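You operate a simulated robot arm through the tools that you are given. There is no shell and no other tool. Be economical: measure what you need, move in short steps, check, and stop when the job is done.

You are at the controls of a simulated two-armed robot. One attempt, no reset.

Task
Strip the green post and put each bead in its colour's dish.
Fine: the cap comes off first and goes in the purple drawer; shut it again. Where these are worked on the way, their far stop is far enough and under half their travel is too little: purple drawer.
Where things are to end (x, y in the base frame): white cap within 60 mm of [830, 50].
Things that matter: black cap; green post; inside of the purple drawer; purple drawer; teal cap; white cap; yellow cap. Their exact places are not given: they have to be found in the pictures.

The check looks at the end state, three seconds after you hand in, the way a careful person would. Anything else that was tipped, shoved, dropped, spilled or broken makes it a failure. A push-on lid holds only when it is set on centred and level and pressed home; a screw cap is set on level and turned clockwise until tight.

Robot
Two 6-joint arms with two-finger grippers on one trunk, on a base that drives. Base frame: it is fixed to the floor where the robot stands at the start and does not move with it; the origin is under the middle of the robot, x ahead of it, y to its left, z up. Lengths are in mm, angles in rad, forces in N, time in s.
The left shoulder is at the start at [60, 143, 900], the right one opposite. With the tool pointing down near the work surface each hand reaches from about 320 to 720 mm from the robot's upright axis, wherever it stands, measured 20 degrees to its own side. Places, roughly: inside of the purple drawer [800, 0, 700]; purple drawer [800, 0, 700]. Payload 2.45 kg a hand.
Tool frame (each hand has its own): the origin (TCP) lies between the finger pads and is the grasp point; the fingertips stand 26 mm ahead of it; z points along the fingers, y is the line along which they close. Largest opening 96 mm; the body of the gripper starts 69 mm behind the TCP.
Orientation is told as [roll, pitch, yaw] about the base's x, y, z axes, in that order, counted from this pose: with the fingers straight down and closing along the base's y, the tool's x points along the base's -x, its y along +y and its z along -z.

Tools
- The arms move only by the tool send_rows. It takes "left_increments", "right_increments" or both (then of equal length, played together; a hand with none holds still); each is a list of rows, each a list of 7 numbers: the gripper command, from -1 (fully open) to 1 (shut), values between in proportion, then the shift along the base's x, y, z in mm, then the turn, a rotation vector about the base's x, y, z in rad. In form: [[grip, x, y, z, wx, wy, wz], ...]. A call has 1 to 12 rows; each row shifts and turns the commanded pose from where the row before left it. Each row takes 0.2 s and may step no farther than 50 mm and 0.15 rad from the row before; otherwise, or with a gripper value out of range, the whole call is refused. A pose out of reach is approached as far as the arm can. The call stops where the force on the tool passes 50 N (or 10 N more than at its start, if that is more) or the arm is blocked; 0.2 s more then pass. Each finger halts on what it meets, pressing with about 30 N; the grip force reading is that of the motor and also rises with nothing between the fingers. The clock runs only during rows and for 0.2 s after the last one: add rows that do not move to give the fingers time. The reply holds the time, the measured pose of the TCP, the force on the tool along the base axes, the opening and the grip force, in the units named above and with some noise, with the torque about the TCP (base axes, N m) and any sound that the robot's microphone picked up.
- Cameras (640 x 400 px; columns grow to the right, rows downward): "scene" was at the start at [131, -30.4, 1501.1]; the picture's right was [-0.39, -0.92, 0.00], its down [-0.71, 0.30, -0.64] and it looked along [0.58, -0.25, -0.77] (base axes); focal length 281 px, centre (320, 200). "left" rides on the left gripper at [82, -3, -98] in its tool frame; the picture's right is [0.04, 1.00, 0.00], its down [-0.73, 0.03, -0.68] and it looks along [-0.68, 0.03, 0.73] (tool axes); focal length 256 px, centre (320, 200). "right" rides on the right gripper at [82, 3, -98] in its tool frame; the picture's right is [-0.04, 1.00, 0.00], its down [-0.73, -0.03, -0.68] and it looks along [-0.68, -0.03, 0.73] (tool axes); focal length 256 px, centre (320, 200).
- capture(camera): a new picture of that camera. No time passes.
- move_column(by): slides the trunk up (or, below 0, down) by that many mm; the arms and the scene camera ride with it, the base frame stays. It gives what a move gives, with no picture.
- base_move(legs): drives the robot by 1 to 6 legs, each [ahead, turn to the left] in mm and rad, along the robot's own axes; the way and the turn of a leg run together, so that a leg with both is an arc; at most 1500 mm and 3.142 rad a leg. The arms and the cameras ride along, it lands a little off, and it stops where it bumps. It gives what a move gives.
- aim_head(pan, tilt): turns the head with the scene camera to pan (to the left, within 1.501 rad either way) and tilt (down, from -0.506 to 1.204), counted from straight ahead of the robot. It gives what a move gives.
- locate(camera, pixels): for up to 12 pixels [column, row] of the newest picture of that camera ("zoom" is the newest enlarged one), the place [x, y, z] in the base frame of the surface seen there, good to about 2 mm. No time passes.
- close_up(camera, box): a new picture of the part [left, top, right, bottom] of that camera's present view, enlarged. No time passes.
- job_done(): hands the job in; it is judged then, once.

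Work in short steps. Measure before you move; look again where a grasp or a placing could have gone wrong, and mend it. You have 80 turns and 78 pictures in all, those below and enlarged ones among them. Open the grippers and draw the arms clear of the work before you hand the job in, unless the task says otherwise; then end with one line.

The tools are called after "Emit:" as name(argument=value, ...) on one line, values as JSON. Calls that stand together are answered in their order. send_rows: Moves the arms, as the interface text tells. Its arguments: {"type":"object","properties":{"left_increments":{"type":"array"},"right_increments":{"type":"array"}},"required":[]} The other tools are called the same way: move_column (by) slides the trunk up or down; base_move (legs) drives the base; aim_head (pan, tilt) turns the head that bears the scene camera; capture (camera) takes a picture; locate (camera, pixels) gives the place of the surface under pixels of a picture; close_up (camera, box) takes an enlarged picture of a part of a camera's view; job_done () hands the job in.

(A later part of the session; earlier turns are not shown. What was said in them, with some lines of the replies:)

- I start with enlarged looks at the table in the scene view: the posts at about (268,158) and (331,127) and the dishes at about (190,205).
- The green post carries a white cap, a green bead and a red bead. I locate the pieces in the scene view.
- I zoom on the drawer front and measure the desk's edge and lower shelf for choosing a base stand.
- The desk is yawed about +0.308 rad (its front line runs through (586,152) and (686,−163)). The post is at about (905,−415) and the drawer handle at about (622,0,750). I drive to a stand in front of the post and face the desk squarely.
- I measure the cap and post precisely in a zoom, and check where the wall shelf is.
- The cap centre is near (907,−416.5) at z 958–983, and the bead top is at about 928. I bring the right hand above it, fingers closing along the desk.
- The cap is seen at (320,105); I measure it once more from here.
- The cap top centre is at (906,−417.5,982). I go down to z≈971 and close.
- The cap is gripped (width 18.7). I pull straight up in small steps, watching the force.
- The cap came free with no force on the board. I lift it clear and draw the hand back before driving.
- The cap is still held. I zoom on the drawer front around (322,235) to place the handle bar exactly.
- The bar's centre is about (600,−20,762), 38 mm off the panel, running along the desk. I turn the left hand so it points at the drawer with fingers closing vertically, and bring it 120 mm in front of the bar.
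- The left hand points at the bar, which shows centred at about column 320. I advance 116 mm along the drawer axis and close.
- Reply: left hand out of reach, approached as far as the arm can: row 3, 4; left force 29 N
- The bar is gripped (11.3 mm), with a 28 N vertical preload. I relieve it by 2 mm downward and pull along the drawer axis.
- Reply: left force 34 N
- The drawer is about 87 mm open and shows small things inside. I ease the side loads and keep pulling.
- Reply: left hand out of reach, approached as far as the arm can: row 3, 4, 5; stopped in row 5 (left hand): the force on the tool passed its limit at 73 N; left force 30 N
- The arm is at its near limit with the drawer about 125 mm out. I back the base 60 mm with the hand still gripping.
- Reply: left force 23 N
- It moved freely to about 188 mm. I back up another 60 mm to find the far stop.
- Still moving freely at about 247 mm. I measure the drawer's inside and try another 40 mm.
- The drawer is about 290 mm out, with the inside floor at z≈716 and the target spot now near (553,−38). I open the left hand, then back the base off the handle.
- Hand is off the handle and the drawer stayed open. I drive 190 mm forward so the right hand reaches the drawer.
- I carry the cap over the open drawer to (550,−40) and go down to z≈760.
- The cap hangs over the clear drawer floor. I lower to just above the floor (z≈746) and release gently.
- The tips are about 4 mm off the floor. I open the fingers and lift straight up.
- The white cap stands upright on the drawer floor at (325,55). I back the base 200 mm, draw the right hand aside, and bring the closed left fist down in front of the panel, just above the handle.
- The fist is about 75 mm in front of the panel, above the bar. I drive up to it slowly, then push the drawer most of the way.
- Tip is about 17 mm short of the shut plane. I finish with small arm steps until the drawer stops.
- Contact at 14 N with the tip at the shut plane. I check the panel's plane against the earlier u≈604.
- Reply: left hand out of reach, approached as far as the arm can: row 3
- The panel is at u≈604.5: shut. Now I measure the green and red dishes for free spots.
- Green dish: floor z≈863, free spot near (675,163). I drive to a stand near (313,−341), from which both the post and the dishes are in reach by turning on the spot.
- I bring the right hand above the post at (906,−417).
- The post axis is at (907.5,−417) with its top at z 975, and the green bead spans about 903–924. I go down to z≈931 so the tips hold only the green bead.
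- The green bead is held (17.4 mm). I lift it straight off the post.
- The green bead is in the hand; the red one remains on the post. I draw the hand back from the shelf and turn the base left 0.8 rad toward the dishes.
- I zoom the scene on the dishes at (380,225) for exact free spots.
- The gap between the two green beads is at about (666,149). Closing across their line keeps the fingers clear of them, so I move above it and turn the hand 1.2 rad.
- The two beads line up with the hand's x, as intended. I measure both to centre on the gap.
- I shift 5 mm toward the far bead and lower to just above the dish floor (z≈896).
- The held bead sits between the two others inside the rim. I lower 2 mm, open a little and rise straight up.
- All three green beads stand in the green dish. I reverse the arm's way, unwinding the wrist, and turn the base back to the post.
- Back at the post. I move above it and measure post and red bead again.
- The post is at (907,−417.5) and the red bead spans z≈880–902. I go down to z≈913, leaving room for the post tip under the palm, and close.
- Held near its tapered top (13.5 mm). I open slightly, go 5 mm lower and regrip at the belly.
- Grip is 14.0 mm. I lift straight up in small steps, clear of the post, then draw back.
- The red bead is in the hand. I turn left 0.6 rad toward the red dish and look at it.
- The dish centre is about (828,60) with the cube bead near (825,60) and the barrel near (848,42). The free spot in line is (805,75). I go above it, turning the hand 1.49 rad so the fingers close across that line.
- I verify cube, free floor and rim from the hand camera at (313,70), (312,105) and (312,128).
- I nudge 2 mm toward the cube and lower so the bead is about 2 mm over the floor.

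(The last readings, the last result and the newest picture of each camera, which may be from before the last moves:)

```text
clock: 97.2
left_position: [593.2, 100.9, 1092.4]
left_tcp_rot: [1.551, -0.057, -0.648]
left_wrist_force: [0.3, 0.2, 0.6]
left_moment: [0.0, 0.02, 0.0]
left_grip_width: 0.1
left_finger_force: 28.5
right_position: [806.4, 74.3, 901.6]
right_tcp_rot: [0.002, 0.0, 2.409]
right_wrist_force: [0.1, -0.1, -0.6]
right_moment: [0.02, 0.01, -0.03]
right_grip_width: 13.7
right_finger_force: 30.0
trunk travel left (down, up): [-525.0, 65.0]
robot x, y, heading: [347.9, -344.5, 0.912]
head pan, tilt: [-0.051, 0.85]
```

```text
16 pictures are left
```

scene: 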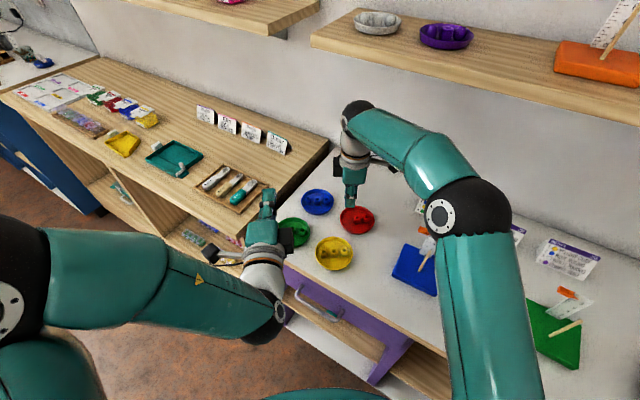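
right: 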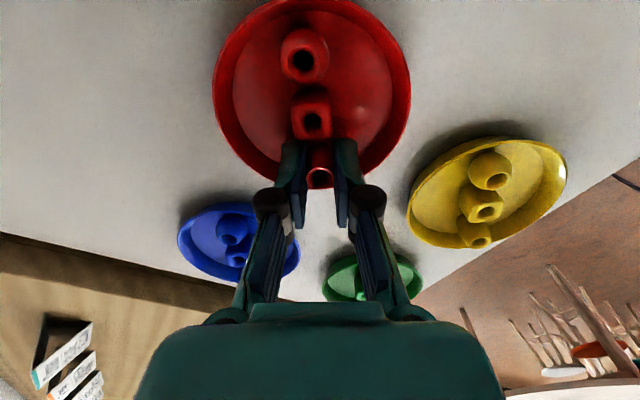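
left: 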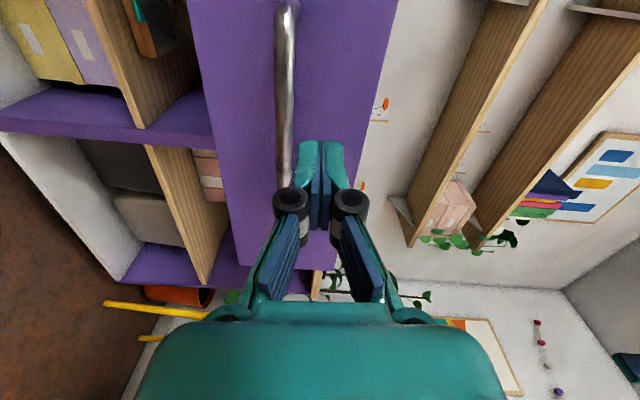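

No contact, and the bead is inside the rim behind the cube. I lower 4 mm more, open to about 22 mm and rise.

Emit:
send_rows(right_increments=[[1, 0, 0, -4, 0, 0, 0], [1, 0, 0, 0, 0, 0, 0], [0.75, 0, 0, 0, 0, 0, 0], [0.52, 0, 0, 0, 0, 0, 0], [0.52, 0, 0, 0, 0, 0, 0], [0.52, 0, 0, 10, 0, 0, 0], [0.52, 0, 0, 25, 0, 0, 0], [0.52, 0, 0, 45, 0, 0, 0], [0.52, 0, 0, 45, 0, 0, 0], [0.52, 0, 0, 45, 0, 0, 0]])

Emit:
close_up(camera="right", box=[180, 0, 480, 200])

```text
clock: 99.5
left_position: [593.7, 99.6, 1092.9]
left_tcp_rot: [1.554, -0.058, -0.65]
left_wrist_force: [-1.1, 1.5, 0.2]
left_moment: [-0.01, -0.01, 0.0]
left_grip_width: 0.0
left_finger_force: 29.2
right_position: [803.1, 75.1, 1068.7]
right_tcp_rot: [0.002, 0.0, 2.41]
right_wrist_force: [-0.2, 1.0, 0.8]
right_moment: [-0.03, -0.01, -0.01]
right_grip_width: 23.0
right_finger_force: 0.0
trunk travel left (down, up): [-525.0, 65.0]
robot x, y, heading: [349.6, -342.7, 0.912]
head pan, tilt: [-0.051, 0.85]
```

```text
2.00 times, centred on (330, 100) of right
```

zoom: 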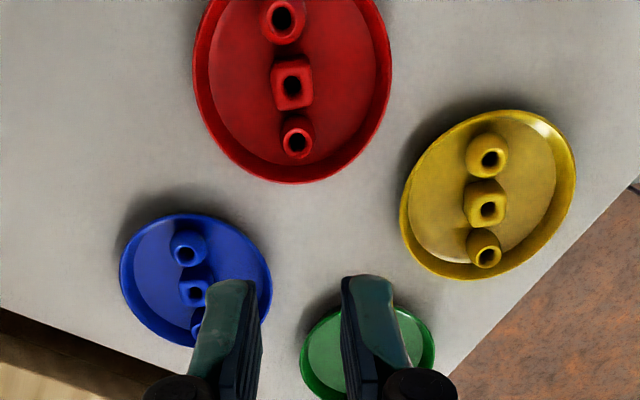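

The red bead stands in line in the red dish. I draw the right arm back the way it came, open both hands, back off and take a last look.

Emit:
send_rows(right_increments=[[0, -2.5, -24, 5, 0, 0, -0.149], [-0.5, -2.5, -24, 5, 0, 0, -0.149], [-1, -2.5, -24, 5, 0, 0, -0.149], [-1, -2.5, -24, 5, 0, 0, -0.149], [-1, -2.5, -24, 5, 0, 0, -0.149], [-1, -2.5, -24, 5, 0, 0, -0.149], [-1, -2.5, -24, 5, 0, 0, -0.149], [-1, -2.5, -24, 5, 0, 0, -0.149], [-1, -2.5, -24, 5, 0, 0, -0.149], [-1, -2.5, -24, 5, 0, 0, -0.149]], left_increments=[[-1, 0, 0, 0, 0, 0, 0], [-1, 0, 0, 0, 0, 0, 0], [-1, 0, 0, 0, 0, 0, 0], [-1, 0, 0, 0, 0, 0, 0], [-1, 0, 0, 0, 0, 0, 0], [-1, 0, 0, 0, 0, 0, 0], [-1, 0, 0, 0, 0, 0, 0], [-1, 0, 0, 0, 0, 0, 0], [-1, 0, 0, 0, 0, 0, 0], [-1, 0, 0, 0, 0, 0, 0]])

Emit:
base_move(legs=[[0, -0.6], [-330, 0]])

Emit:
aim_head(pan=0.15, tilt=0.75)

Emit:
capture(camera="scene")

```text
clock: 101.7
left_position: [593.7, 100.0, 1094.2]
left_tcp_rot: [1.554, -0.059, -0.648]
left_wrist_force: [0.3, -0.8, 0.1]
left_moment: [0.0, -0.02, -0.02]
left_grip_width: 96.0
left_finger_force: 0.0
right_position: [782.1, -165.6, 1118.6]
right_tcp_rot: [-0.001, -0.003, 0.915]
right_wrist_force: [0.5, 0.0, 0.3]
right_moment: [0.03, -0.01, 0.02]
right_grip_width: 96.2
right_finger_force: 0.1
trunk travel left (down, up): [-525.0, 65.0]
robot x, y, heading: [343.6, -344.0, 0.918]
head pan, tilt: [-0.051, 0.85]
```

```text
clock: 105.7
left_position: [475.2, -219.2, 1092.3]
left_tcp_rot: [1.554, -0.059, -1.241]
left_wrist_force: [-1.0, 0.2, 0.0]
left_moment: [-0.02, 0.0, -0.04]
left_grip_width: 96.1
left_finger_force: 0.0
right_position: [482.8, -546.5, 1117.3]
right_tcp_rot: [0.0, -0.001, 0.326]
right_wrist_force: [-0.1, -1.1, 0.0]
right_moment: [-0.04, -0.03, -0.01]
right_grip_width: 96.2
right_finger_force: 0.0
trunk travel left (down, up): [-525.0, 65.0]
robot x, y, heading: [20.0, -450.9, 0.32]
head pan, tilt: [-0.051, 0.85]
```

```text
clock: 106.5
left_position: [475.1, -220.4, 1094.6]
left_tcp_rot: [1.551, -0.058, -1.241]
left_wrist_force: [0.6, -0.3, -0.4]
left_moment: [-0.01, 0.02, 0.0]
left_grip_width: 95.9
left_finger_force: 0.0
right_position: [484.2, -545.3, 1117.9]
right_tcp_rot: [0.0, -0.001, 0.328]
right_wrist_force: [-0.2, -0.8, 0.4]
right_moment: [0.01, 0.0, -0.01]
right_grip_width: 95.9
right_finger_force: 0.2
trunk travel left (down, up): [-525.0, 65.0]
robot x, y, heading: [22.4, -447.9, 0.321]
head pan, tilt: [0.15, 0.75]
```

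```text
14 pictures are left
```

scene: 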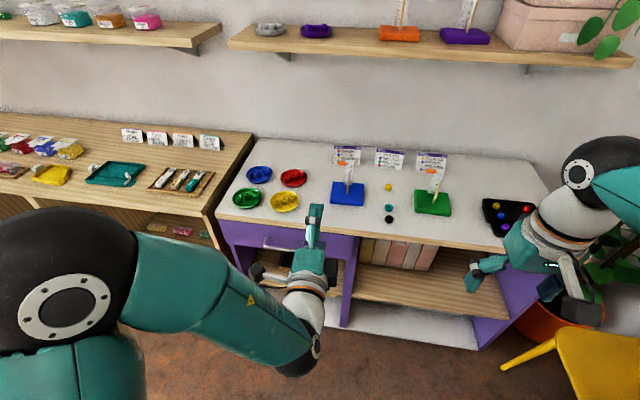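

I zoom once on the desk and check the drawer panel's plane again.

Emit:
close_up(camera="scene", box=[215, 145, 455, 295])

Emit:
locate(camera="zoom", pixels=[[60, 230], [230, 250], [340, 250], [40, 210]])

```text
2.67 times, centred on (335, 220) of scene
```

zoom: 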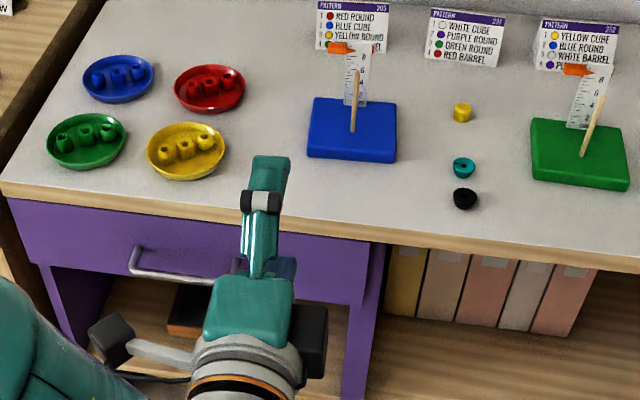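

```text
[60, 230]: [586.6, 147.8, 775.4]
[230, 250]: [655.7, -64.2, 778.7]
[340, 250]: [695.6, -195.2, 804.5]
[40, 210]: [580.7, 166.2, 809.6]
```

The post is bare, the beads are in their dishes, the drawer is shut (panel at u≈604), and both hands are open and clear. I hand it in.

Emit:
job_done()

```text
The job is handed in.
```

The green post is stripped: the white cap is in the shut purple drawer, the green bead is in the green dish and the red bead is in the red dish. I did not reopen the drawer to check the cap. From where I set it down it should lie about 20 mm from [830, 50].
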